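You operate a simulated robot arm through the tools that you are given. There is no shell and no other tool.

You run a simulated robot arm. Do the job below in one go: nothing can be reset, and whatever is moved stays where it is left.

## Task
Support the steel pipe and cover its red rub mark.
Fine: both pipe hooks swung under it, orange sleeve over the mark, blue lock turned once the sleeve is there.

It is judged by the outcome, as a careful person would: the job done as asked, and still so three seconds after it is handed in. It fails if anything else is knocked over, pushed out of place, dropped, spilled or broken. A push-on lid holds only when it is set on centred and level and pressed home; a screw cap is set on level and turned clockwise until tight.

## Robot
A 6-joint arm with a two-finger parallel gripper, fixed in place. Base frame: the origin is on the floor under the middle of its stand, x ahead of it, y to its left, z up. Readings come in mm, rad, newtons and seconds.
It reaches about 1313 mm from its shoulder. Its first joint turns from -2.897 to 2.897 rad. Payload 3.43 kg.
The TCP is the grasp point between the finger pads, 34 mm short of the fingertips. In the tool frame z runs along the fingers and y along their closing line. The gripper opens to 128 mm. The fingers are 24 mm wide and 12 mm thick; the gripper's body (48 by 130 mm) begins 96 mm behind the TCP.
Orientation is that of the tool frame in the base frame, as [roll, pitch, yaw] about the fixed x, y, z axes, in that order (R = Rz(yaw) Ry(pitch) Rx(roll)). With the fingers straight down and closing along the base's y, the tool's x points along the base's -x, its y along +y and its z along -z.

## Interface
- The arm moves only by the tool move_arm. Its argument "rows" is one flat list of numbers, 7 for each row, row after row: the turn, a rotation vector about the tool's x, y, z in rad, then the shift along the tool's x, y, z in mm, then the finger opening in mm, from 0 to 128. In form: [wx, wy, wz, dx, dy, dz, fingers, wx, wy, wz, dx, dy, dz, fingers, ...]. A call has 1 to 20 rows; each row shifts and turns the commanded pose from where the row before left it, along the tool's axes as they then stand. Rows are played at 5 a second. More than 50 mm and 0.15 rad between two rows, or a gripper value outside its range, and nothing of the call is played. Where a pose cannot be reached the arm comes as near as it can. A force on the tool above 90 N (or 10 N above the force at the start of the call, whichever is more), or a blocked arm, ends the call early, and 0.2 s more pass. Each finger travels about 153 mm/s and halts on what it meets, pressing with about 29 N; the grip force reading is that of the motor and also rises with nothing between the fingers. The clock runs only during rows and for 0.2 s after the last one: add rows that do not move to give the fingers time. The reply holds the time, the measured pose of the TCP, the force on the tool along the base axes, the opening and the grip force, in the units named above and with some noise, with the torque about the TCP (base axes, N m) and any sound that the robot's microphone picked up.
- Cameras (640 x 400 px; columns grow to the right, rows downward): "scene" is fixed at [407.6, 502.5, 1257]; the picture's right is [-0.19, -0.98, 0.00], its down [-0.95, 0.18, -0.23] and it looks along [0.23, -0.04, -0.97] (base axes); focal length 246 px, centre (320, 200). "wrist" rides on the gripper at [76, -11, -160] in the tool frame; the picture's right is [0.15, 0.99, 0.00], its down [-0.88, 0.13, -0.46] and it looks along [-0.45, 0.07, 0.89] (tool axes); focal length 234 px, centre (320, 200). There is no depth. A picture from a camera that has moved, and an enlarged one, comes with that camera's place and axes in the base frame and with its lens. The place of the scene camera against the robot may be out by one fixed shift of up to 12 mm in any direction.
- snapshot(camera): a new picture of that camera. No time passes.
- zoom(camera, box): a new picture of the part [left, top, right, bottom] of that camera's present view, enlarged. No time passes.
- close_job(): hands the job in; it is judged then, once.

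Nothing tells you positions but the pictures and the camera data. Unless the task says otherwise, let go and move clear before handing in.

The tools are called as a command line: name --argument value ..., lists and objects as JSON in quotes. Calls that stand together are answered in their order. move_arm: Moves the arm, as the interface text tells. Its arguments: {"type":"object","properties":{"rows":{"type":"array","items":{"type":"number"}}},"required":["rows"]} The other tools are called the same way: snapshot (camera) takes a picture; zoom (camera, box) takes an enlarged picture of a part of a camera's view; close_job () hands the job in.

At the start:

```text
time: 0.0
ee_pos: [482.5, 333.4, 951.2]
tcp_rot: [-3.14, 0.0, -3.141]
ft_force: [-0.1, 0.4, 0.8]
wrist_torque: [0.0, 0.01, -0.02]
grip_width: 128.2
finger_force: 0.1
```

scene: 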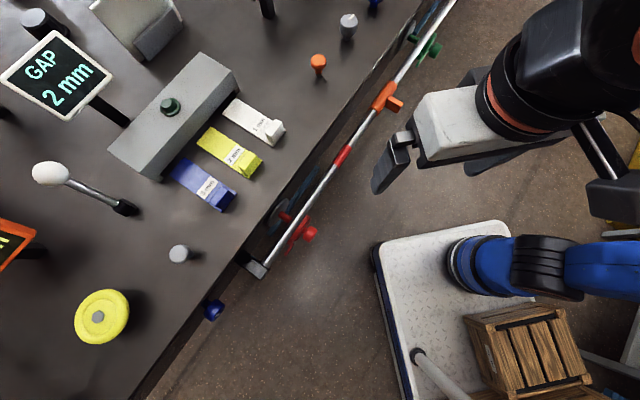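
wrist: 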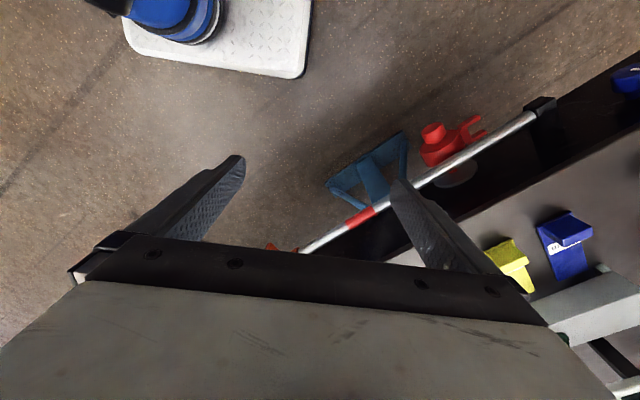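

I see a bench edge with a steel pipe running along it, an orange sleeve, a red mark, a red handled part, a green one and a blue knob below the edge. I will take enlarged pictures before moving anything.

zoom --camera "scene" --box '[200, 120, 400, 330]'

zoom --camera "scene" --box '[300, 0, 480, 150]'

zoom --camera "wrist" --box '[240, 60, 640, 310]'

zoom --camera "scene" --box '[0, 120, 240, 400]'

```text
1.90 times, centred on (300, 225) of scene
camera zoom: at [407.6, 502.5, 1257.0], right [-0.19, -0.98, 0.0], down [-0.95, 0.18, -0.23], along [0.23, -0.04, -0.97], focal length 468 px, centre (358, 152)
```

zoom: 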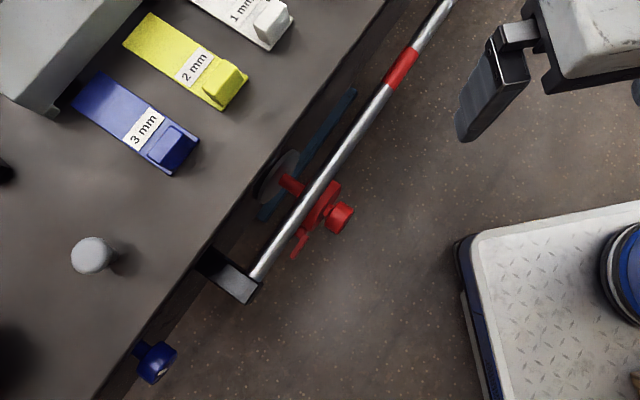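

```text
2.67 times, centred on (390, 75) of scene
camera zoom: at [407.6, 502.5, 1257.0], right [-0.19, -0.98, 0.0], down [-0.95, 0.18, -0.23], along [0.23, -0.04, -0.97], focal length 655 px, centre (133, 533)
```

zoom: 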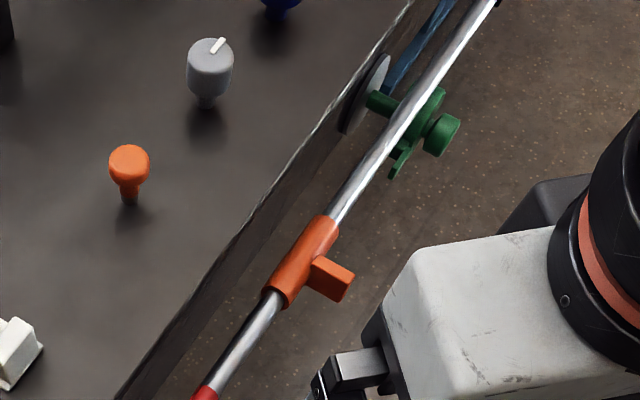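

```text
1.60 times, centred on (440, 185) of wrist
camera zoom: at [407.2, 322.1, 1110.7], right [-0.15, 0.99, 0.0], down [0.88, 0.13, 0.46], along [0.45, 0.07, -0.89], focal length 375 px, centre (128, 224)
```

zoom: 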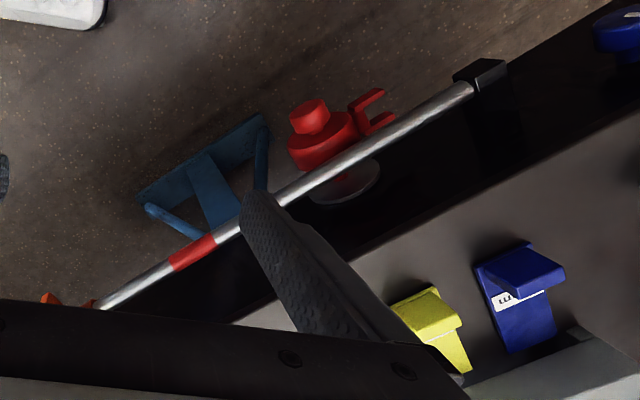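

```text
1.43 times, centred on (120, 260) of scene
camera zoom: at [407.6, 502.5, 1257.0], right [-0.19, -0.98, 0.0], down [-0.95, 0.18, -0.23], along [0.23, -0.04, -0.97], focal length 351 px, centre (606, 114)
```

zoom: 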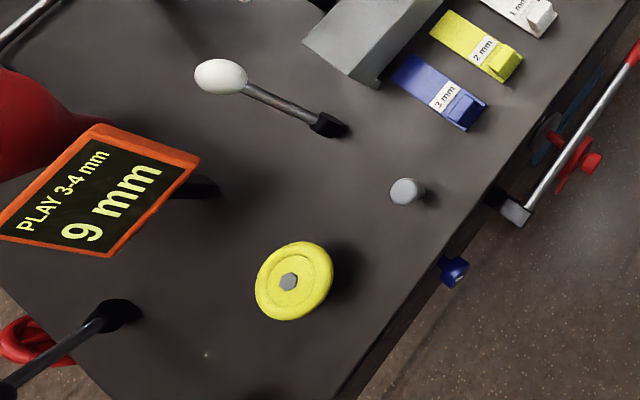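

The pipe runs diagonally at about z = 785 from roughly (411, 606) through the red mark near (600, 421) to the orange sleeve near (719, 302). The red and green hooks sit under it. I'll turn the wrist to face the bench front and tilt it so I can see the hooks and lock from the side.

move_arm --rows '[0, 0, -0.131, 0, 0, 0, 128, 0, 0, -0.131, 0, 0, 0, 128, 0, 0, -0.131, 0, 0, 0, 128, 0, 0, -0.131, 0, 0, 0, 128, 0, 0, -0.131, 0, 0, 0, 128, 0, 0, -0.131, 0, 0, 0, 128, 0, -0.131, 0, 0, 0, 0, 128, 0, -0.131, 0, 0, 0, 0, 128, 0, -0.131, 0, 0, 0, 0, 128, 0, -0.131, 0, 0, 0, 0, 128, 0, -0.131, 0, 0, 0, 0, 128, 0, -0.131, 0, 0, 0, 0, 128]'

snapshot --camera "wrist"

snapshot --camera "scene"

```text
time: 2.6
ee_pos: [483.0, 333.2, 951.2]
tcp_rot: [3.141, 0.789, -2.355]
ft_force: [-0.2, 0.1, -0.6]
wrist_torque: [0.0, 0.04, 0.02]
grip_width: 128.0
finger_force: 0.1
```

```text
taken
camera wrist: at [373.4, 207.7, 1009.9], right [-0.77, 0.63, -0.1], down [0.12, 0.3, 0.95], along [0.62, 0.72, -0.31], focal length 234 px, centre (320, 200)
```

wrist: 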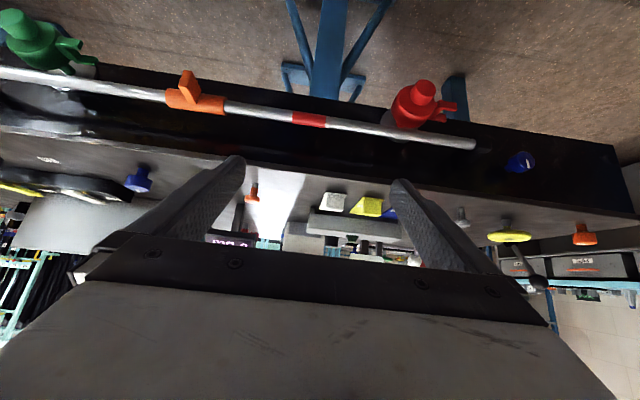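

```text
taken
```

scene: 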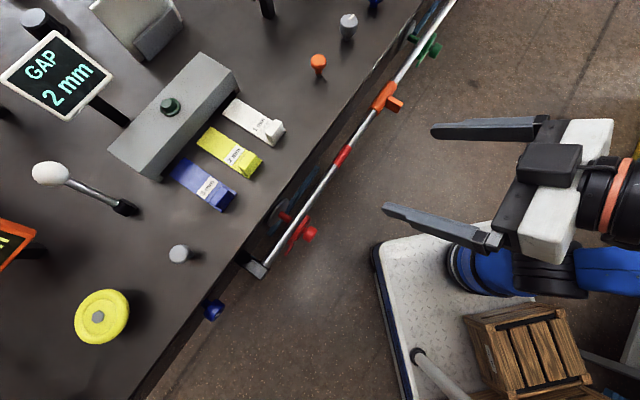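

The wrist picture is upside-down, and it shows the pipe in front of a dark fascia board. The red and green hooks are pivoted on the fascia, and a blue knob sits on it past the pipe's end. I'll enlarge each of these.

zoom --camera "wrist" --box '[360, 60, 560, 185]'

zoom --camera "wrist" --box '[0, 0, 200, 125]'

zoom --camera "wrist" --box '[150, 60, 350, 185]'

```text
3.20 times, centred on (460, 122) of wrist
camera zoom: at [373.4, 207.7, 1009.9], right [-0.77, 0.63, -0.1], down [0.12, 0.3, 0.95], along [0.62, 0.72, -0.31], focal length 749 px, centre (-128, 448)
```

zoom: 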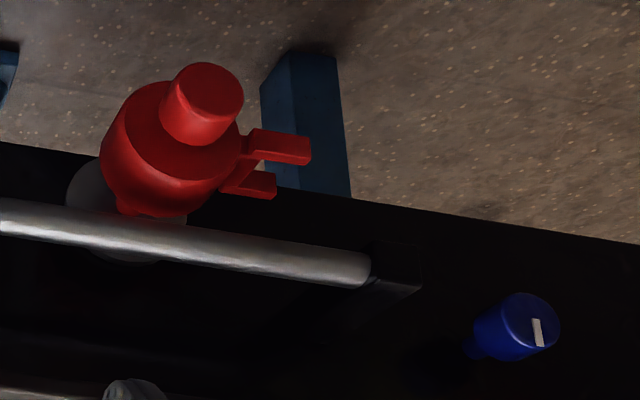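

```text
3.20 times, centred on (100, 62) of wrist
camera zoom: at [373.4, 207.7, 1009.9], right [-0.77, 0.63, -0.1], down [0.12, 0.3, 0.95], along [0.62, 0.72, -0.31], focal length 749 px, centre (1024, 640)
```

zoom: 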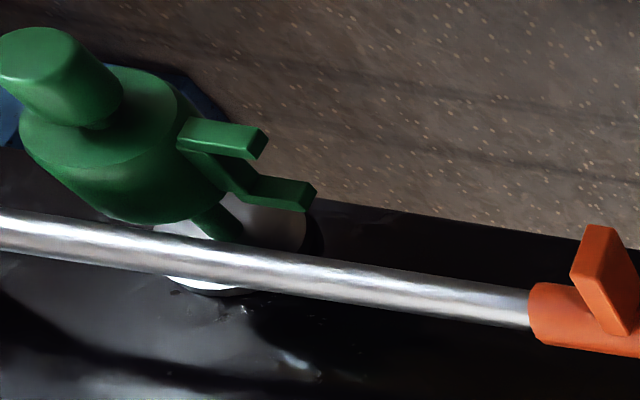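

```text
3.20 times, centred on (250, 122) of wrist
camera zoom: at [373.4, 207.7, 1009.9], right [-0.77, 0.63, -0.1], down [0.12, 0.3, 0.95], along [0.62, 0.72, -0.31], focal length 749 px, centre (544, 448)
```

zoom: 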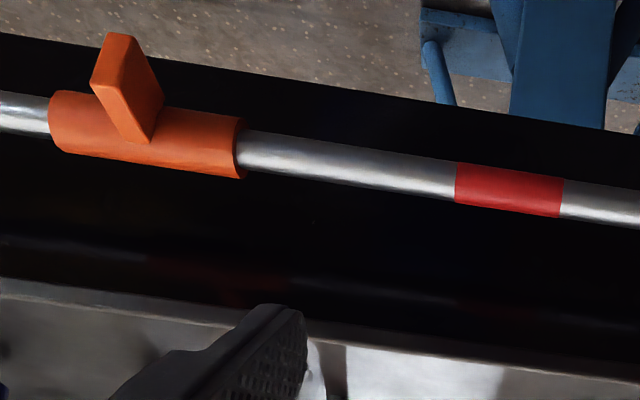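

Both hooks have a hub, a knob and a U-fork pointing sideways, toward the pipe's near end. The blue lock has a white pointer line. I'll bring the camera down and in front of the red hook to measure it properly.

move_arm --rows '[0, 0, 0, 33, 25, 14, 128, 0, 0, 0, 33, 25, 14, 128, 0, 0, 0, 33, 25, 14, 128, 0, 0, 0, 33, 25, 14, 128, 0, 0, 0, 33, 25, 14, 128, 0, 0, 0, 33, 25, 14, 128]'

snapshot --camera "wrist"

zoom --camera "scene" --box '[250, 170, 350, 290]'

```text
time: 4.0
ee_pos: [320.1, 382.3, 752.4]
tcp_rot: [3.14, 0.786, -2.357]
ft_force: [0.4, -0.6, -0.6]
wrist_torque: [0.02, 0.01, 0.0]
grip_width: 128.0
finger_force: 0.0
```

```text
taken
camera wrist: at [210.8, 255.9, 811.1], right [-0.77, 0.63, -0.1], down [0.12, 0.3, 0.95], along [0.62, 0.72, -0.31], focal length 234 px, centre (320, 200)
```

wrist: 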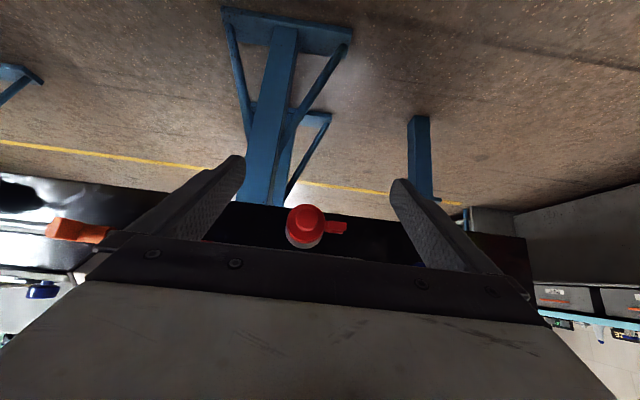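

```text
3.33 times, centred on (300, 230) of scene
camera zoom: at [407.6, 502.5, 1257.0], right [-0.19, -0.98, 0.0], down [-0.95, 0.18, -0.23], along [0.23, -0.04, -0.97], focal length 819 px, centre (387, 100)
```

zoom: 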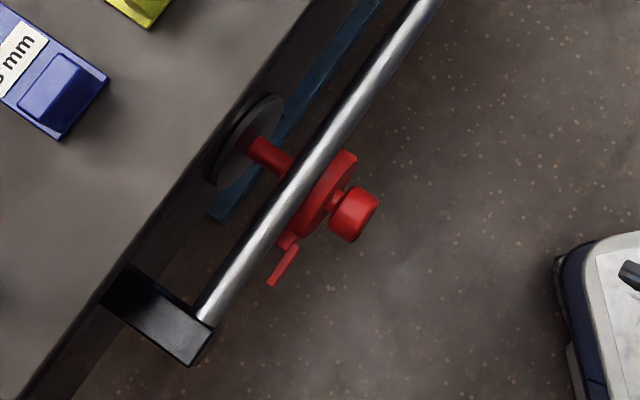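

zoom --camera "wrist" --box '[260, 180, 380, 260]'

zoom --camera "scene" --box '[380, 0, 480, 120]'

```text
5.00 times, centred on (320, 220) of wrist
camera zoom: at [210.8, 255.9, 811.1], right [-0.77, 0.63, -0.1], down [0.12, 0.3, 0.95], along [0.62, 0.72, -0.31], focal length 1171 px, centre (320, 100)
```

zoom: 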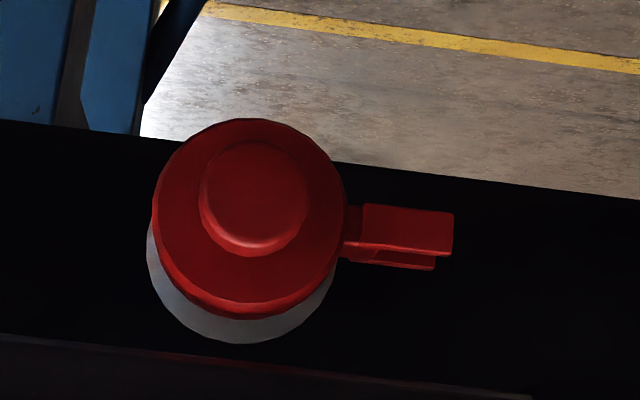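

```text
3.33 times, centred on (430, 60) of scene
camera zoom: at [407.6, 502.5, 1257.0], right [-0.19, -0.98, 0.0], down [-0.95, 0.18, -0.23], along [0.23, -0.04, -0.97], focal length 819 px, centre (-47, 667)
```

zoom: 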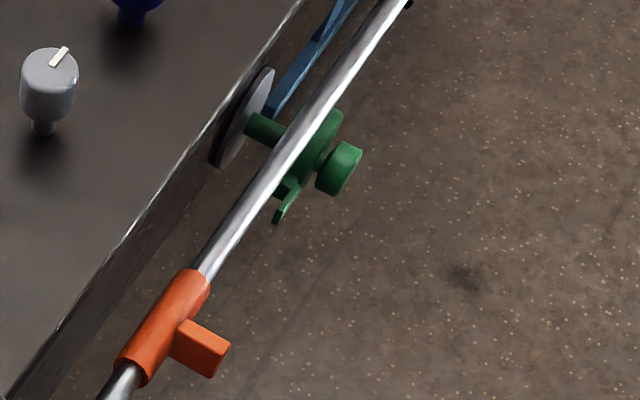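

From two wrist views I place the red knob's face at about (446, 503, 731), roughly 54 mm below and 44 mm in front of the pipe, and coaxial with the hub. The red mark is near (593, 417, 785). Next I'll level the tool so it points straight at the fascia and look again.

move_arm --rows '[0, -0.131, 0, 0, 0, 0, 128, 0, -0.131, 0, 0, 0, 0, 128, 0, -0.131, 0, 0, 0, 0, 128, 0, -0.131, 0, 0, 0, 0, 128, 0, -0.131, 0, 0, 0, 0, 128, 0, -0.13, 0, 0, 0, 0, 128]'

snapshot --camera "wrist"

snapshot --camera "scene"

```text
time: 5.4
ee_pos: [298.8, 428.0, 783.0]
tcp_rot: [0.505, 1.567, 1.291]
ft_force: [-0.3, -0.2, -0.1]
wrist_torque: [-0.02, 0.03, -0.02]
grip_width: 128.0
finger_force: 0.0
out of reach, approached as far as the arm can: row 4, 5, 6
```

```text
taken
camera wrist: at [194.3, 307.8, 707.4], right [-0.7, 0.7, -0.14], down [-0.42, -0.23, 0.88], along [0.58, 0.68, 0.45], focal length 234 px, centre (320, 200)
```

wrist: 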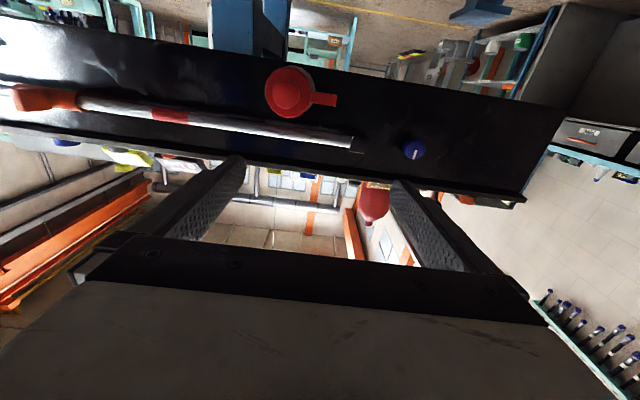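

```text
taken
```

scene: 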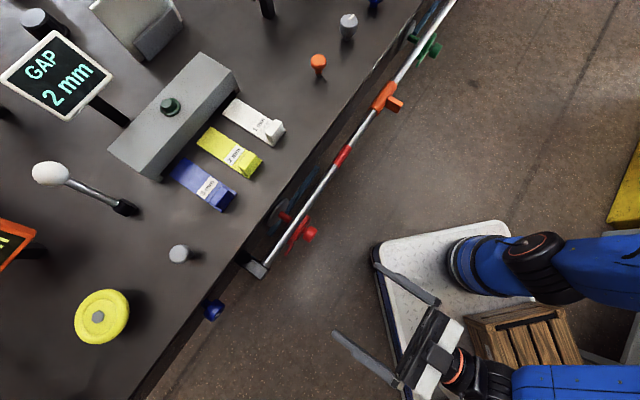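

That pose was slightly out of reach because it is too close to the base, so I'll move forward toward the knob, where it should become reachable.

move_arm --rows '[0, 0, 0, 0, 0, 35, 60, 0, 0, 0, 0, 0, 35, 60]'

snapshot --camera "wrist"

```text
time: 6.0
ee_pos: [347.6, 478.9, 782.3]
tcp_rot: [-0.085, 1.568, 0.7]
ft_force: [-0.2, -0.7, 0.0]
wrist_torque: [-0.05, -0.01, 0.03]
grip_width: 59.8
finger_force: 0.0
```

```text
taken
camera wrist: at [243.2, 357.4, 706.5], right [-0.7, 0.7, -0.15], down [-0.41, -0.23, 0.88], along [0.58, 0.68, 0.45], focal length 234 px, centre (320, 200)
```

wrist: 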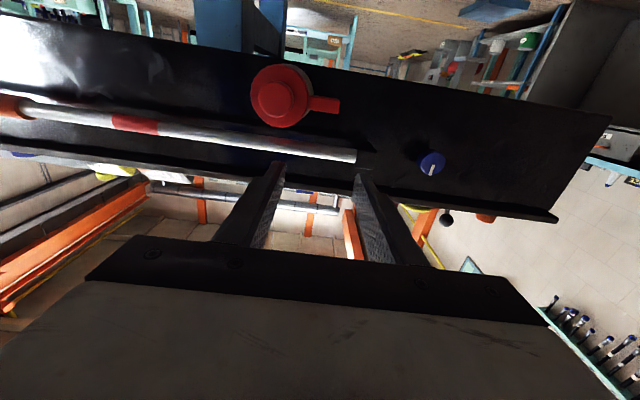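

zoom --camera "wrist" --box '[230, 50, 390, 150]'

zoom --camera "wrist" --box '[350, 110, 510, 210]'

zoom --camera "wrist" --box '[0, 60, 200, 185]'

```text
4.00 times, centred on (310, 100) of wrist
camera zoom: at [243.2, 357.4, 706.5], right [-0.7, 0.7, -0.15], down [-0.41, -0.23, 0.88], along [0.58, 0.68, 0.45], focal length 937 px, centre (360, 600)
```

zoom: 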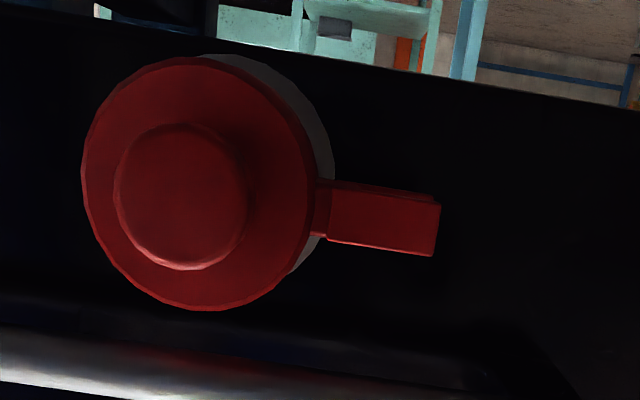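

```text
4.00 times, centred on (430, 160) of wrist
camera zoom: at [243.2, 357.4, 706.5], right [-0.7, 0.7, -0.15], down [-0.41, -0.23, 0.88], along [0.58, 0.68, 0.45], focal length 937 px, centre (-120, 360)
```

zoom: 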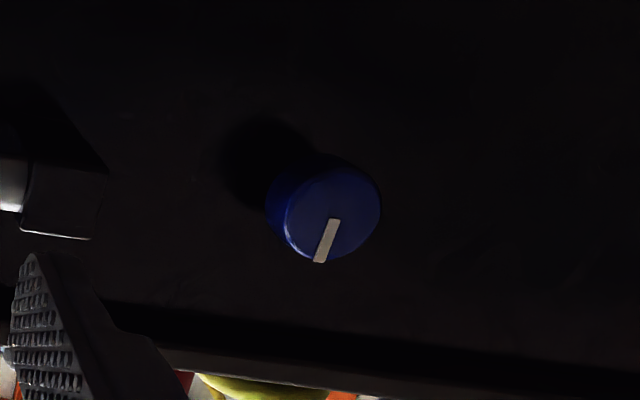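

```text
3.20 times, centred on (100, 122) of wrist
camera zoom: at [243.2, 357.4, 706.5], right [-0.7, 0.7, -0.15], down [-0.41, -0.23, 0.88], along [0.58, 0.68, 0.45], focal length 749 px, centre (1024, 448)
```

zoom: 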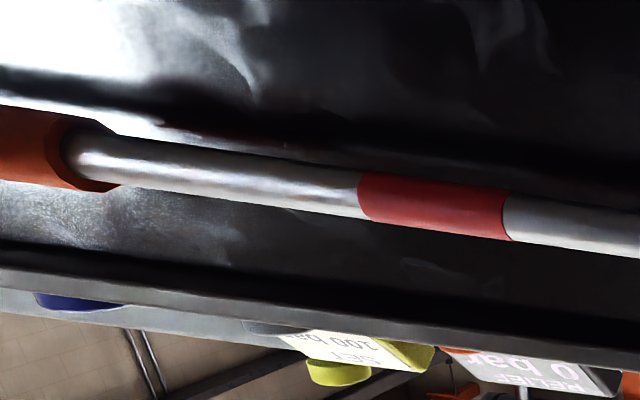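

The knob's axis checks out at z ≈ 730, and the blue lock's face is near (343, 699, 785) with its pointer straight up. I'll line up with the red knob's axis and pre-turn the wrist by -45° so there is room for the swing.

move_arm --rows '[0, 0, 0, 26, -26, 0, 60, 0, 0, 0, 26, -26, 0, 60, 0, 0, -0.131, 0, 0, 0, 60, 0, 0, -0.131, 0, 0, 0, 60, 0, 0, -0.131, 0, 0, 0, 60, 0, 0, -0.131, 0, 0, 0, 60, 0, 0, -0.131, 0, 0, 0, 60, 0, 0, -0.13, 0, 0, 0, 60]'

snapshot --camera "wrist"

snapshot --camera "scene"

```text
time: 7.8
ee_pos: [378.5, 472.9, 743.3]
tcp_rot: [-1.571, 0.782, -0.786]
ft_force: [0.4, 0.0, 0.3]
wrist_torque: [0.0, 0.0, 0.02]
grip_width: 60.0
finger_force: 0.0
out of reach, approached as far as the arm can: row 1, 2
```

```text
taken
camera wrist: at [309.8, 316.3, 697.9], right [-0.42, 0.42, -0.8], down [-0.83, 0.18, 0.53], along [0.37, 0.89, 0.27], focal length 234 px, centre (320, 200)
```

wrist: 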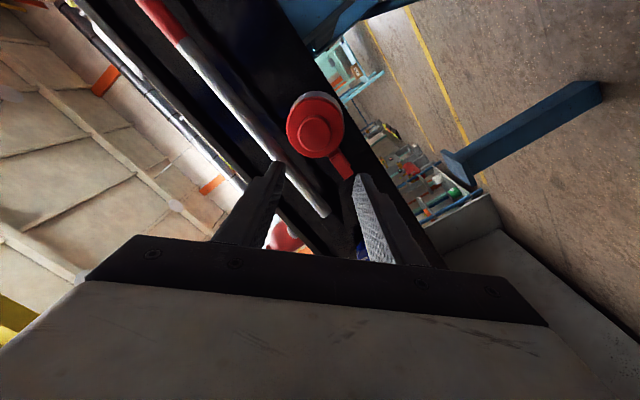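

```text
taken
```

scene: 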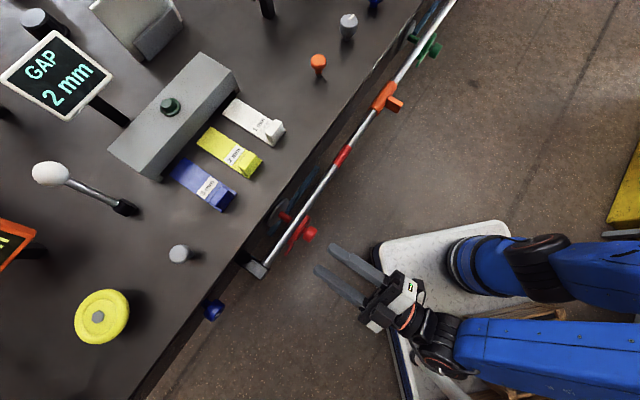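

The arm now points along the knob axis, though the last shift was clipped by reach. I'll correct the sideways offset from the measured pose, then check the alignment before closing in.

move_arm --rows '[0, 0, 0, 14, -4.5, 8, 50, 0, 0, 0, 14, -4.5, 8, 50, 0, 0, 0, 0, 0, 0, 50]'

zoom --camera "wrist" --box '[220, 60, 460, 210]'

zoom --camera "scene" --box '[250, 190, 390, 320]'

```text
time: 8.6
ee_pos: [407.1, 480.4, 734.7]
tcp_rot: [-1.57, 0.786, -0.785]
ft_force: [1.0, -1.7, 0.2]
wrist_torque: [0.0, 0.0, -0.01]
grip_width: 49.9
finger_force: 0.0
out of reach, approached as far as the arm can: row 1, 2
```

```text
2.67 times, centred on (340, 135) of wrist
camera zoom: at [337.7, 323.6, 689.6], right [-0.42, 0.42, -0.8], down [-0.83, 0.18, 0.53], along [0.37, 0.89, 0.27], focal length 624 px, centre (267, 373)
```

zoom: 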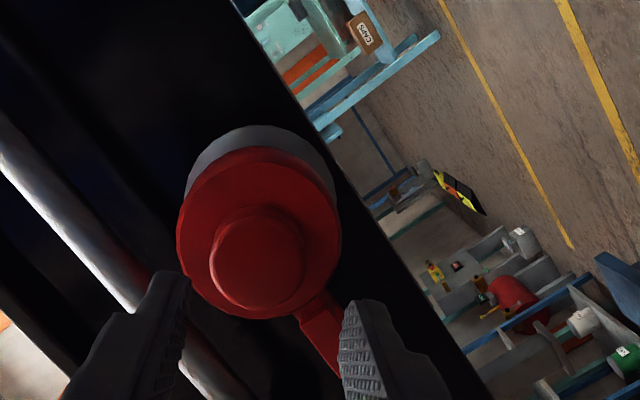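

```text
3.08 times, centred on (320, 255) of scene
camera zoom: at [407.6, 502.5, 1257.0], right [-0.19, -0.98, 0.0], down [-0.95, 0.18, -0.23], along [0.23, -0.04, -0.97], focal length 756 px, centre (320, 31)
```

zoom: 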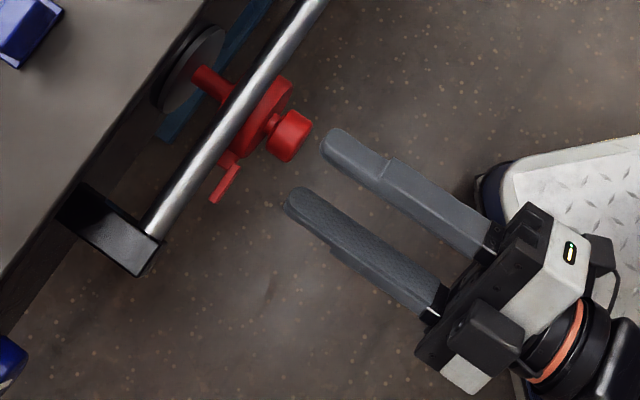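

move_arm --rows '[0, 0, 0, 6.2, -2.5, 2, 50, 0, 0, 0, 6.2, -2.5, 2, 50, 0, 0, 0, 0, 0, 1, 50]'

zoom --camera "wrist" --box '[220, 60, 460, 210]'

```text
time: 9.4
ee_pos: [419.2, 482.1, 733.1]
tcp_rot: [-1.569, 0.786, -0.783]
ft_force: [0.8, -0.4, -0.8]
wrist_torque: [-0.02, 0.02, 0.0]
grip_width: 49.8
finger_force: 0.1
out of reach, approached as far as the arm can: row 1, 2
```

```text
2.67 times, centred on (340, 135) of wrist
camera zoom: at [349.5, 326.1, 687.2], right [-0.42, 0.42, -0.8], down [-0.83, 0.18, 0.53], along [0.37, 0.89, 0.27], focal length 624 px, centre (267, 373)
```

zoom: 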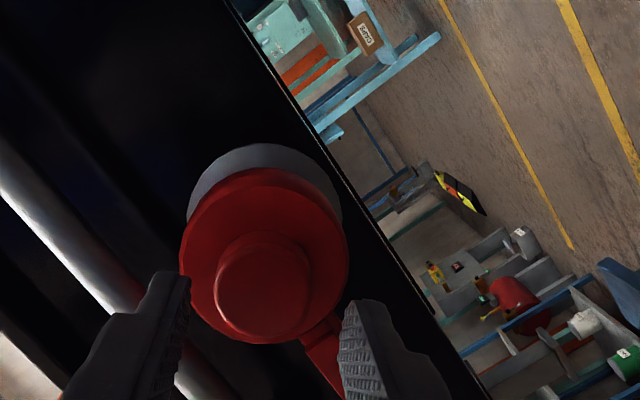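

move_arm --rows '[0, 0, 0, 2, -0.3, 7, 50, 0, 0, 0, 2, -0.3, 7, 50, 0, 0, 0, 2, -0.4, 7, 50, 0, 0, 0, 0, 0, 0, 50]'

snapshot --camera "wrist"

zoom --camera "scene" --box '[250, 190, 390, 320]'

```text
time: 10.4
ee_pos: [436.7, 493.1, 729.3]
tcp_rot: [-1.569, 0.786, -0.784]
ft_force: [-0.2, 0.2, -0.1]
wrist_torque: [-0.01, 0.0, 0.01]
grip_width: 50.0
finger_force: 0.0
```

```text
taken
camera wrist: at [367.8, 337.2, 683.7], right [-0.42, 0.42, -0.8], down [-0.83, 0.18, 0.53], along [0.37, 0.89, 0.27], focal length 234 px, centre (320, 200)
```

wrist: 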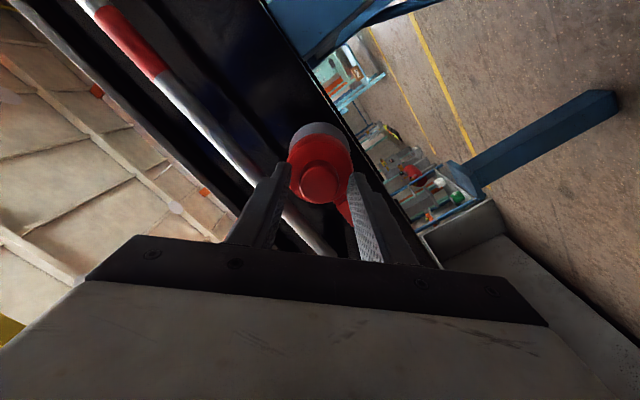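

```text
3.08 times, centred on (320, 255) of scene
camera zoom: at [407.6, 502.5, 1257.0], right [-0.19, -0.98, 0.0], down [-0.95, 0.18, -0.23], along [0.23, -0.04, -0.97], focal length 756 px, centre (320, 31)
```

zoom: 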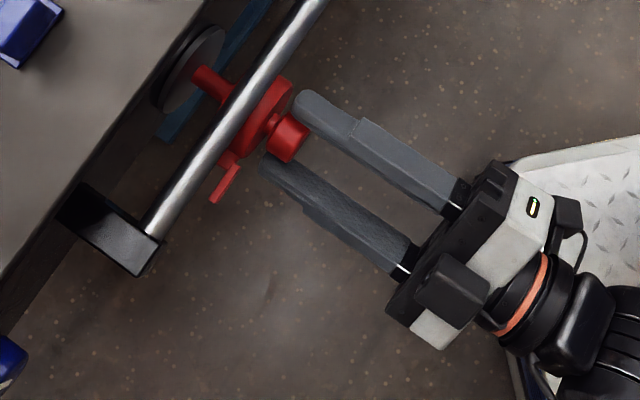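

The fingers straddle the red knob with the tips just short of the hub. I'll close on it now.

move_arm --rows '[0, 0, 0, 0, 0, 0, 38, 0, 0, 0, 0, 0, 0, 26, 0, 0, 0, 0, 0, 0, 20, 0, 0, 0, 0, 0, 0, 20]'

zoom --camera "wrist" --box '[220, 60, 460, 210]'

```text
time: 11.4
ee_pos: [437.5, 493.9, 728.7]
tcp_rot: [-1.569, 0.785, -0.784]
ft_force: [8.4, -3.6, 8.8]
wrist_torque: [0.07, -0.09, -0.45]
grip_width: 33.2
finger_force: 45.1
```

```text
2.67 times, centred on (340, 135) of wrist
camera zoom: at [368.0, 337.0, 684.0], right [-0.42, 0.42, -0.8], down [-0.83, 0.18, 0.53], along [0.37, 0.89, 0.27], focal length 624 px, centre (267, 373)
```

zoom: 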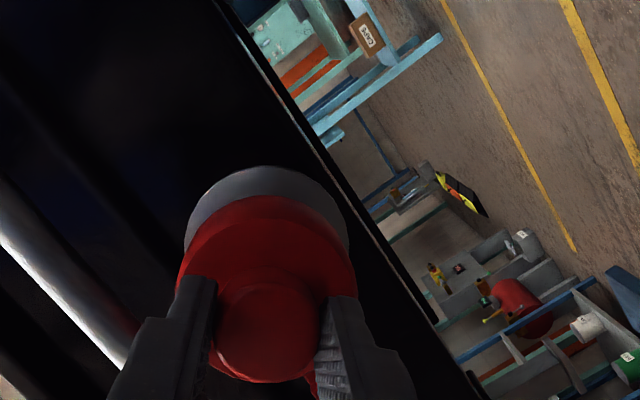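

The knob is gripped at 33 mm wide, with a small side load that means I'm slightly off-centre. I'll nudge to relieve it, then test a small clockwise turn.

move_arm --rows '[0, 0, 0, 0, -0.8, 0, 18, 0, 0, 0, 0, 0, 0, 18, 0, 0, 0, 0, 0, 0, 18]'

```text
time: 12.2
ee_pos: [436.6, 492.6, 730.1]
tcp_rot: [-1.57, 0.786, -0.782]
ft_force: [4.6, -0.1, 2.9]
wrist_torque: [0.11, -0.12, 0.11]
grip_width: 33.3
finger_force: 45.6
```

move_arm --rows '[0, 0, 0.05, 0, -0.4, 0, 18, 0, 0, 0.08, 0, 0, 0, 18, 0, 0, 0.1, 0, 0, 0, 18, 0, 0, 0, 0, 0, 0, 18]'

zoom --camera "wrist" --box '[220, 60, 460, 210]'

zoom --camera "scene" --box '[250, 190, 390, 320]'

```text
time: 13.2
ee_pos: [438.0, 493.8, 730.0]
tcp_rot: [-1.572, 1.014, -0.784]
ft_force: [-6.8, -1.8, -4.8]
wrist_torque: [-0.3, 0.28, 0.11]
grip_width: 33.2
finger_force: 45.2
```

```text
2.67 times, centred on (340, 135) of wrist
camera zoom: at [359.6, 345.4, 671.5], right [-0.54, 0.54, -0.65], down [-0.73, 0.08, 0.68], along [0.42, 0.84, 0.35], focal length 624 px, centre (267, 373)
```

zoom: 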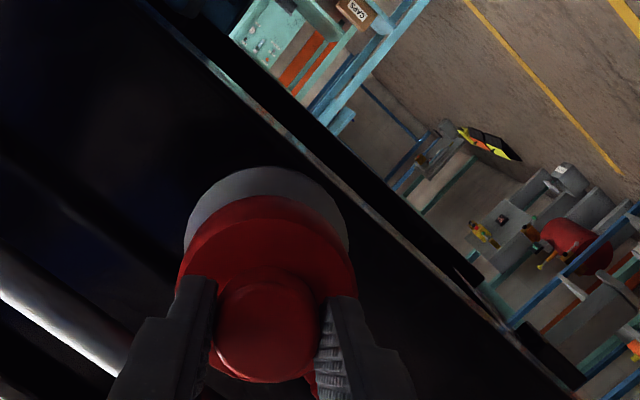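

```text
3.08 times, centred on (320, 255) of scene
camera zoom: at [407.6, 502.5, 1257.0], right [-0.19, -0.98, 0.0], down [-0.95, 0.18, -0.23], along [0.23, -0.04, -0.97], focal length 756 px, centre (320, 31)
```

zoom: 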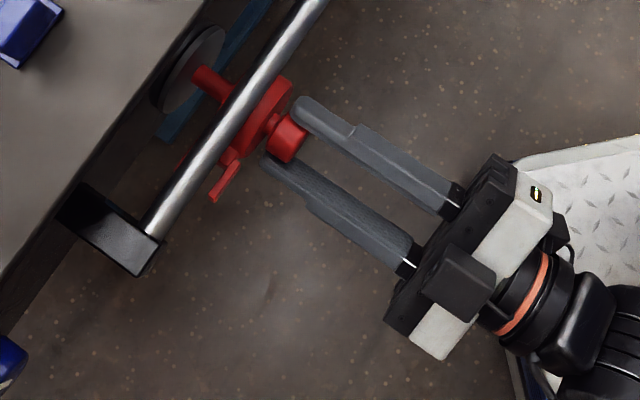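

The fork is starting to lift and the forces stay low, so I'll continue the clockwise swing.

move_arm --rows '[0, 0, 0.1, 0, 0, 0, 18, 0, 0, 0.1, 0, 0, 0, 18, 0, 0, 0.1, 0, 0, 0, 18, 0, 0, 0.1, 0, 0, 0, 18, 0, 0, 0.1, 0, 0, 0, 18, 0, 0, 0.1, 0, 0, 0, 18, 0, 0, 0, 0, 0, 0, 18]'

snapshot --camera "wrist"

zoom --camera "scene" --box '[250, 190, 390, 320]'

```text
time: 14.8
ee_pos: [437.0, 493.8, 729.1]
tcp_rot: [1.552, 1.524, 2.338]
ft_force: [-14.3, 1.2, -9.1]
wrist_torque: [-0.12, 0.11, 0.4]
grip_width: 33.3
finger_force: 45.3
```

```text
taken
camera wrist: at [329.9, 375.0, 653.6], right [-0.7, 0.7, -0.1], down [-0.39, -0.26, 0.89], along [0.6, 0.66, 0.45], focal length 234 px, centre (320, 200)
```

wrist: 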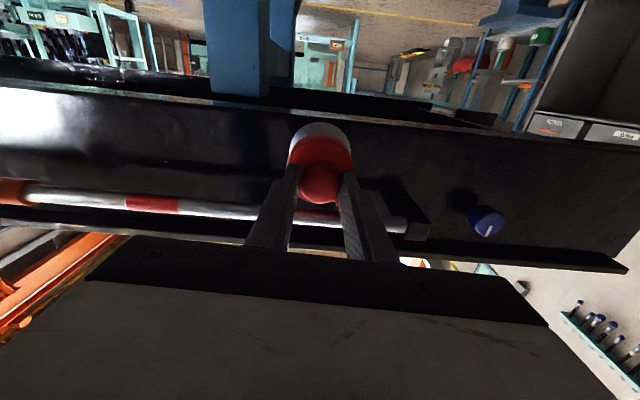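

```text
3.08 times, centred on (320, 255) of scene
camera zoom: at [407.6, 502.5, 1257.0], right [-0.19, -0.98, 0.0], down [-0.95, 0.18, -0.23], along [0.23, -0.04, -0.97], focal length 756 px, centre (320, 31)
```

zoom: 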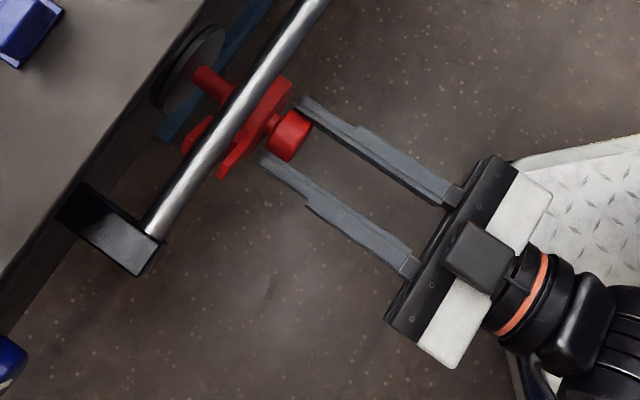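

The fork is coming up around the pipe as intended, about 48° so far. I'll continue to a full quarter turn while relieving the side load.

move_arm --rows '[0, 0, 0.1, 0, 0.6, 0, 18, 0, 0, 0.1, 0, 0, 0, 18, 0, 0, 0.1, 0, 0, 0, 18, 0, 0, 0.1, 0, 0, 0, 18, 0, 0, 0.1, 0, 0, 0, 18, 0, 0, 0, 0, 0, 0, 18]'

zoom --camera "wrist" --box '[220, 80, 460, 230]'

zoom --camera "scene" --box '[250, 190, 350, 290]'

```text
time: 16.2
ee_pos: [395.1, 507.1, 848.8]
tcp_rot: [1.599, 1.042, 2.374]
ft_force: [-0.3, -0.9, -0.2]
wrist_torque: [-0.01, 0.0, 0.02]
grip_width: 18.2
finger_force: 0.0
out of reach, approached as far as the arm can: row 2, 3, 4, 5
```

```text
2.67 times, centred on (340, 155) of wrist
camera zoom: at [260.9, 414.4, 780.8], right [-0.65, 0.67, 0.37], down [-0.08, -0.55, 0.83], along [0.76, 0.51, 0.41], focal length 624 px, centre (267, 320)
```

zoom: 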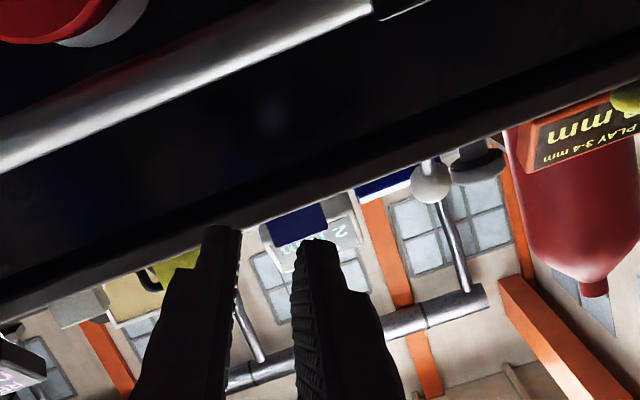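

```text
4.00 times, centred on (300, 240) of scene
camera zoom: at [407.6, 502.5, 1257.0], right [-0.19, -0.98, 0.0], down [-0.95, 0.18, -0.23], along [0.23, -0.04, -0.97], focal length 983 px, centre (400, 40)
```

zoom: 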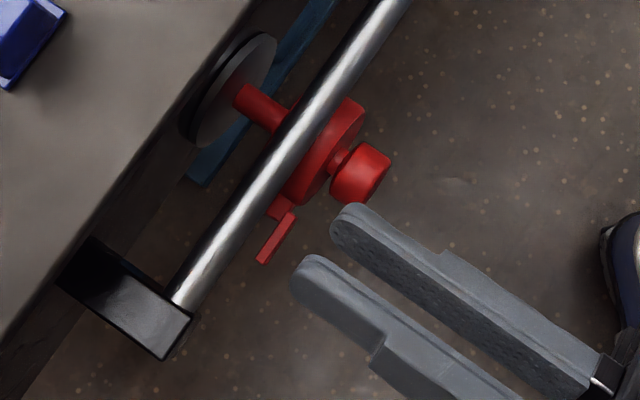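

The last rows were out of reach: the arm lifted away, slipped off the knob, and the hook swung back to its starting position. Nothing else looks disturbed. I'll back off and turn the wrist much further counter-clockwise, so a full quarter turn fits in the range that worked.

move_arm --rows '[0, 0, 0, 0, 0, -20, 50, 0, 0, 0, 0, 0, -20, 50, 0, 0, -0.13, 0, 0, 0, 50, 0, 0, -0.13, 0, 0, 0, 50, 0, 0, -0.13, 0, 0, 0, 50, 0, 0, -0.13, 0, 0, 0, 50, 0, 0, -0.13, 0, 0, 0, 50, 0, 0, -0.13, 0, 0, 0, 50, 0, 0, -0.13, 0, 0, 0, 50, 0, 0, -0.13, 0, 0, 0, 50, 0, 0, -0.13, 0, 0, 0, 50, 0, 0, -0.13, 0, 0, 0, 50]'

snapshot --camera "scene"

snapshot --camera "wrist"

```text
time: 18.8
ee_pos: [366.5, 478.7, 853.4]
tcp_rot: [-1.57, 0.813, -0.783]
ft_force: [0.3, 0.2, -0.4]
wrist_torque: [-0.03, -0.02, -0.01]
grip_width: 49.7
finger_force: 0.1
out of reach, approached as far as the arm can: row 1
```

```text
taken
```

scene: 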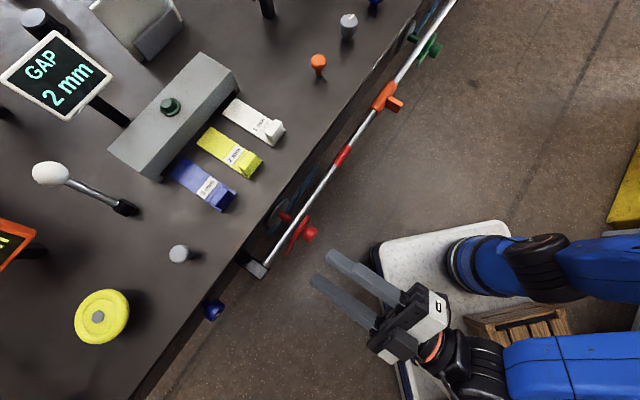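

```text
taken
camera wrist: at [296.0, 323.1, 806.6], right [-0.44, 0.44, -0.79], down [-0.82, 0.17, 0.55], along [0.38, 0.88, 0.28], focal length 234 px, centre (320, 200)
```

wrist: 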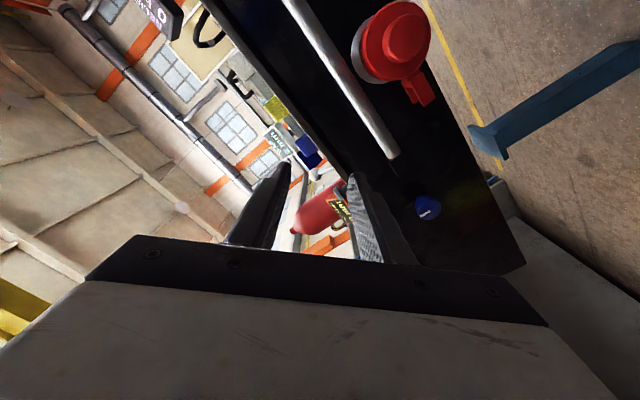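

move_arm --rows '[0, 0, -0.13, 0, 0, 0, 50, 0, 0, -0.13, 0, 0, 0, 50, 0, 0, -0.13, 0, 0, 0, 50, 0, 0, -0.13, 0, 0, 0, 50, 0, 0, -0.13, 0, 0, 0, 50, 0, 0, -0.13, 0, 0, 0, 50, 0, 0, -0.13, 0, 0, 0, 50, 0, 0, -0.05, 0, 0, 0, 50]'

snapshot --camera "scene"

snapshot --camera "wrist"

```text
time: 20.6
ee_pos: [366.4, 478.1, 853.7]
tcp_rot: [-1.57, -0.145, -0.784]
ft_force: [0.6, 0.2, -0.9]
wrist_torque: [-0.01, 0.07, 0.0]
grip_width: 50.0
finger_force: 0.0
```

```text
taken
```

scene: 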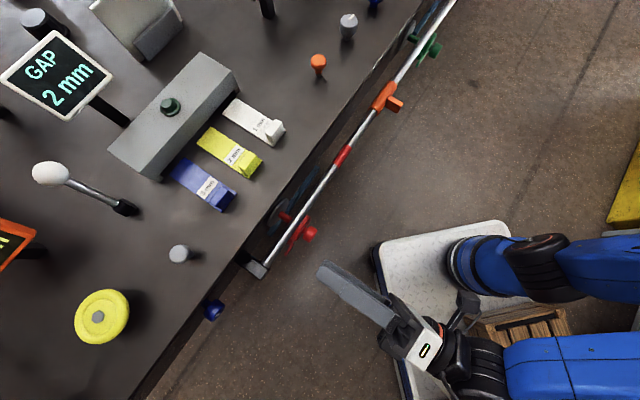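

```text
taken
camera wrist: at [304.6, 313.5, 876.0], right [0.21, -0.2, -0.96], down [-0.92, 0.28, -0.26], along [0.32, 0.94, -0.13], focal length 234 px, centre (320, 200)
```

wrist: 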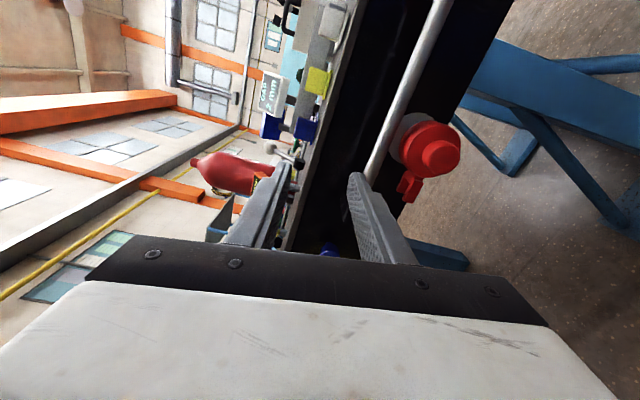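

Turning the wrist this far works. Now I'll descend to a pose in front of the red knob.

move_arm --rows '[0, 0, 0, 5.2, 32.1, 4, 50, 0, 0, 0, 5.2, 32.1, 4, 50, 0, 0, 0, 5.2, 32.1, 4, 50, 0, 0, 0, 5.3, 32.1, 4, 50, 0, 0, 0, 0, 0, 0, 50]'

snapshot --camera "wrist"

```text
time: 21.8
ee_pos: [401.7, 477.7, 736.9]
tcp_rot: [-1.571, -0.145, -0.787]
ft_force: [-0.5, -0.6, 0.2]
wrist_torque: [-0.02, -0.04, -0.03]
grip_width: 49.9
finger_force: 0.0
out of reach, approached as far as the arm can: row 4
```

```text
taken
camera wrist: at [341.4, 313.7, 758.9], right [0.2, -0.2, -0.96], down [-0.92, 0.28, -0.26], along [0.32, 0.94, -0.13], focal length 234 px, centre (320, 200)
```

wrist: 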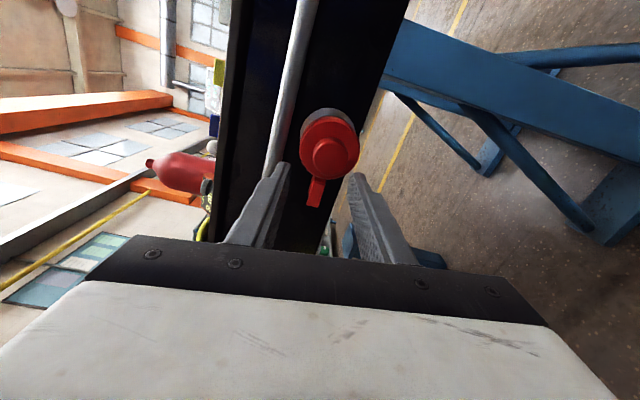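

move_arm --rows '[0, 0, 0, 4.3, 3.1, 4, 50, 0, 0, 0, 4.3, 3.1, 4, 50, 0, 0, 0, 4.3, 3.1, 4, 50, 0, 0, 0, 0, 0, 0, 50]'

zoom --camera "wrist" --box '[220, 80, 460, 230]'

```text
time: 22.8
ee_pos: [420.4, 483.3, 730.1]
tcp_rot: [-1.572, -0.145, -0.786]
ft_force: [0.0, -0.2, 0.8]
wrist_torque: [0.01, 0.01, -0.02]
grip_width: 50.0
finger_force: 0.1
out of reach, approached as far as the arm can: row 2
```

```text
2.67 times, centred on (340, 155) of wrist
camera zoom: at [359.6, 318.0, 753.1], right [0.2, -0.2, -0.96], down [-0.93, 0.28, -0.26], along [0.32, 0.94, -0.13], focal length 624 px, centre (267, 320)
```

zoom: 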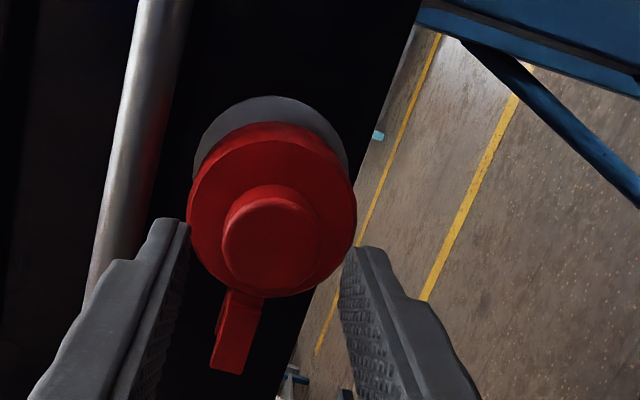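

move_arm --rows '[0, 0, 0, 1.6, 0.4, 6.4, 50, 0, 0, 0, 1.6, 0.4, 6.4, 50, 0, 0, 0, 1.5, 0.4, 6.3, 50, 0, 0, 0, 0, 0, 0, 50]'

zoom --camera "wrist" --box '[220, 80, 460, 230]'

zoom --camera "scene" --box '[250, 190, 390, 320]'

```text
time: 23.8
ee_pos: [437.9, 490.6, 730.0]
tcp_rot: [-1.57, -0.144, -0.784]
ft_force: [-0.3, 0.1, 0.1]
wrist_torque: [0.0, 0.01, 0.02]
grip_width: 50.2
finger_force: 0.1
```

```text
2.67 times, centred on (340, 155) of wrist
camera zoom: at [377.0, 326.0, 751.6], right [0.2, -0.2, -0.96], down [-0.93, 0.28, -0.26], along [0.32, 0.94, -0.13], focal length 624 px, centre (267, 320)
```

zoom: 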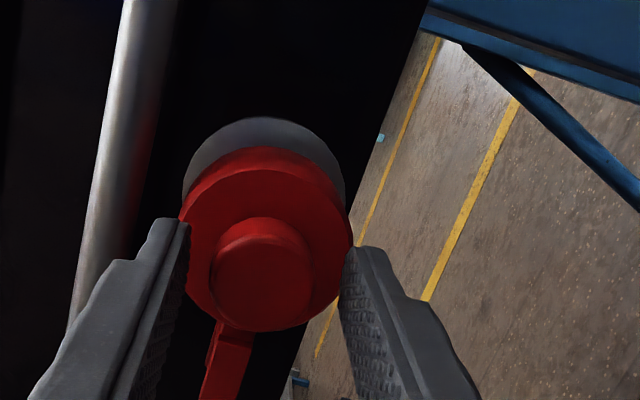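

```text
3.08 times, centred on (320, 255) of scene
camera zoom: at [407.6, 502.5, 1257.0], right [-0.19, -0.98, 0.0], down [-0.95, 0.18, -0.23], along [0.23, -0.04, -0.97], focal length 756 px, centre (320, 31)
```

zoom: 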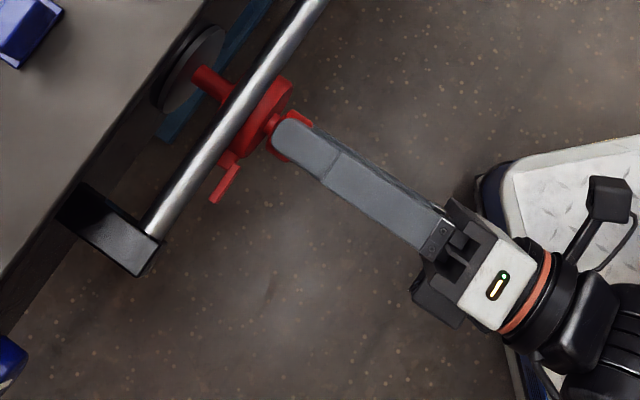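

move_arm --rows '[0, 0, 0, -2, 0, 0, 46, 0, 0, 0, 0, 0, 0, 36, 0, 0, 0, 0, 0, 0, 26, 0, 0, 0, 0, 0, 0, 18, 0, 0, 0, 0, 0, 0, 18]'

zoom --camera "wrist" --box '[220, 80, 460, 230]'

```text
time: 25.0
ee_pos: [436.7, 493.2, 729.6]
tcp_rot: [-1.567, -0.145, -0.784]
ft_force: [3.7, 4.6, 20.7]
wrist_torque: [0.56, -0.55, -0.13]
grip_width: 33.4
finger_force: 45.2
```

```text
2.67 times, centred on (340, 155) of wrist
camera zoom: at [375.2, 327.6, 751.7], right [0.21, -0.2, -0.96], down [-0.92, 0.28, -0.26], along [0.32, 0.94, -0.13], focal length 624 px, centre (267, 320)
```

zoom: 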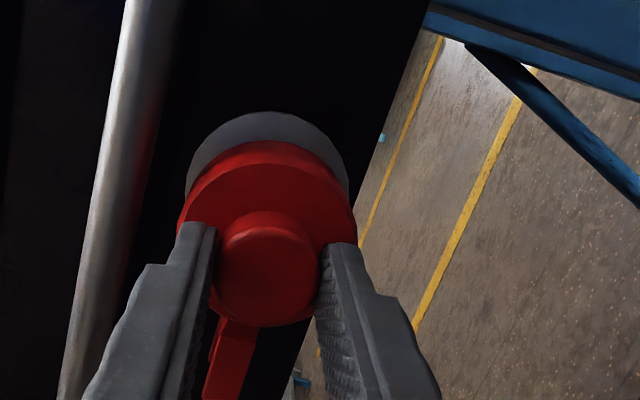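

move_arm --rows '[0, 0, 0, 0, -0.8, 0, 16, 0, 0, 0, 0, -0.7, 0, 16, 0, 0, 0, 0, 0, 0, 16]'

```text
time: 25.8
ee_pos: [436.5, 491.4, 730.2]
tcp_rot: [-1.571, -0.144, -0.784]
ft_force: [-2.3, -1.8, 5.6]
wrist_torque: [0.16, -0.04, -0.06]
grip_width: 33.2
finger_force: 45.3
```

The side load is now low, so I'll turn clockwise in small steps and check the force as it goes.

move_arm --rows '[0, 0, 0.1, 0, -0.3, 0, 16, 0, 0, 0.1, 0, 0, 0, 16, 0, 0, 0.1, 0, 0, 0, 16, 0, 0, 0.1, 0, 0, 0, 16, 0, 0, 0.1, 0, 0, 0, 16, 0, 0, 0.1, 0, 0, 0, 16, 0, 0, 0.1, 0, 0, 0, 16, 0, 0, 0.08, 0, 0, 0, 16, 0, 0, 0, 0, 0, 0, 16]'

zoom --camera "scene" --box '[250, 190, 390, 320]'

```text
time: 27.8
ee_pos: [437.6, 493.1, 729.7]
tcp_rot: [-1.574, 0.635, -0.786]
ft_force: [-16.0, -15.4, -25.4]
wrist_torque: [-0.5, 0.56, 0.28]
grip_width: 33.3
finger_force: 45.1
```

```text
3.08 times, centred on (320, 255) of scene
camera zoom: at [407.6, 502.5, 1257.0], right [-0.19, -0.98, 0.0], down [-0.95, 0.18, -0.23], along [0.23, -0.04, -0.97], focal length 756 px, centre (320, 31)
```

zoom: 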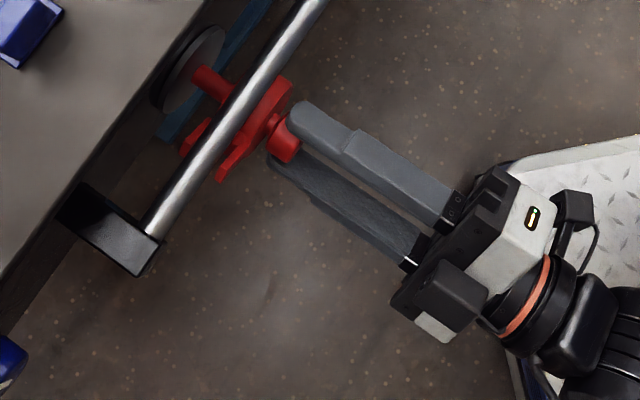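

Halfway there, with a modest side load building up. I'll relieve it and continue.

move_arm --rows '[0, 0, 0.02, 0.8, 1.2, -0.6, 16, 0, 0, 0, 0.3, 0.2, -0.3, 16, 0, 0, 0, 0, 0, 0, 16]'

```text
time: 28.6
ee_pos: [435.3, 492.6, 728.5]
tcp_rot: [-1.568, 0.656, -0.78]
ft_force: [-0.3, -0.9, -4.9]
wrist_torque: [-0.28, 0.26, -0.52]
grip_width: 33.3
finger_force: 45.5
```

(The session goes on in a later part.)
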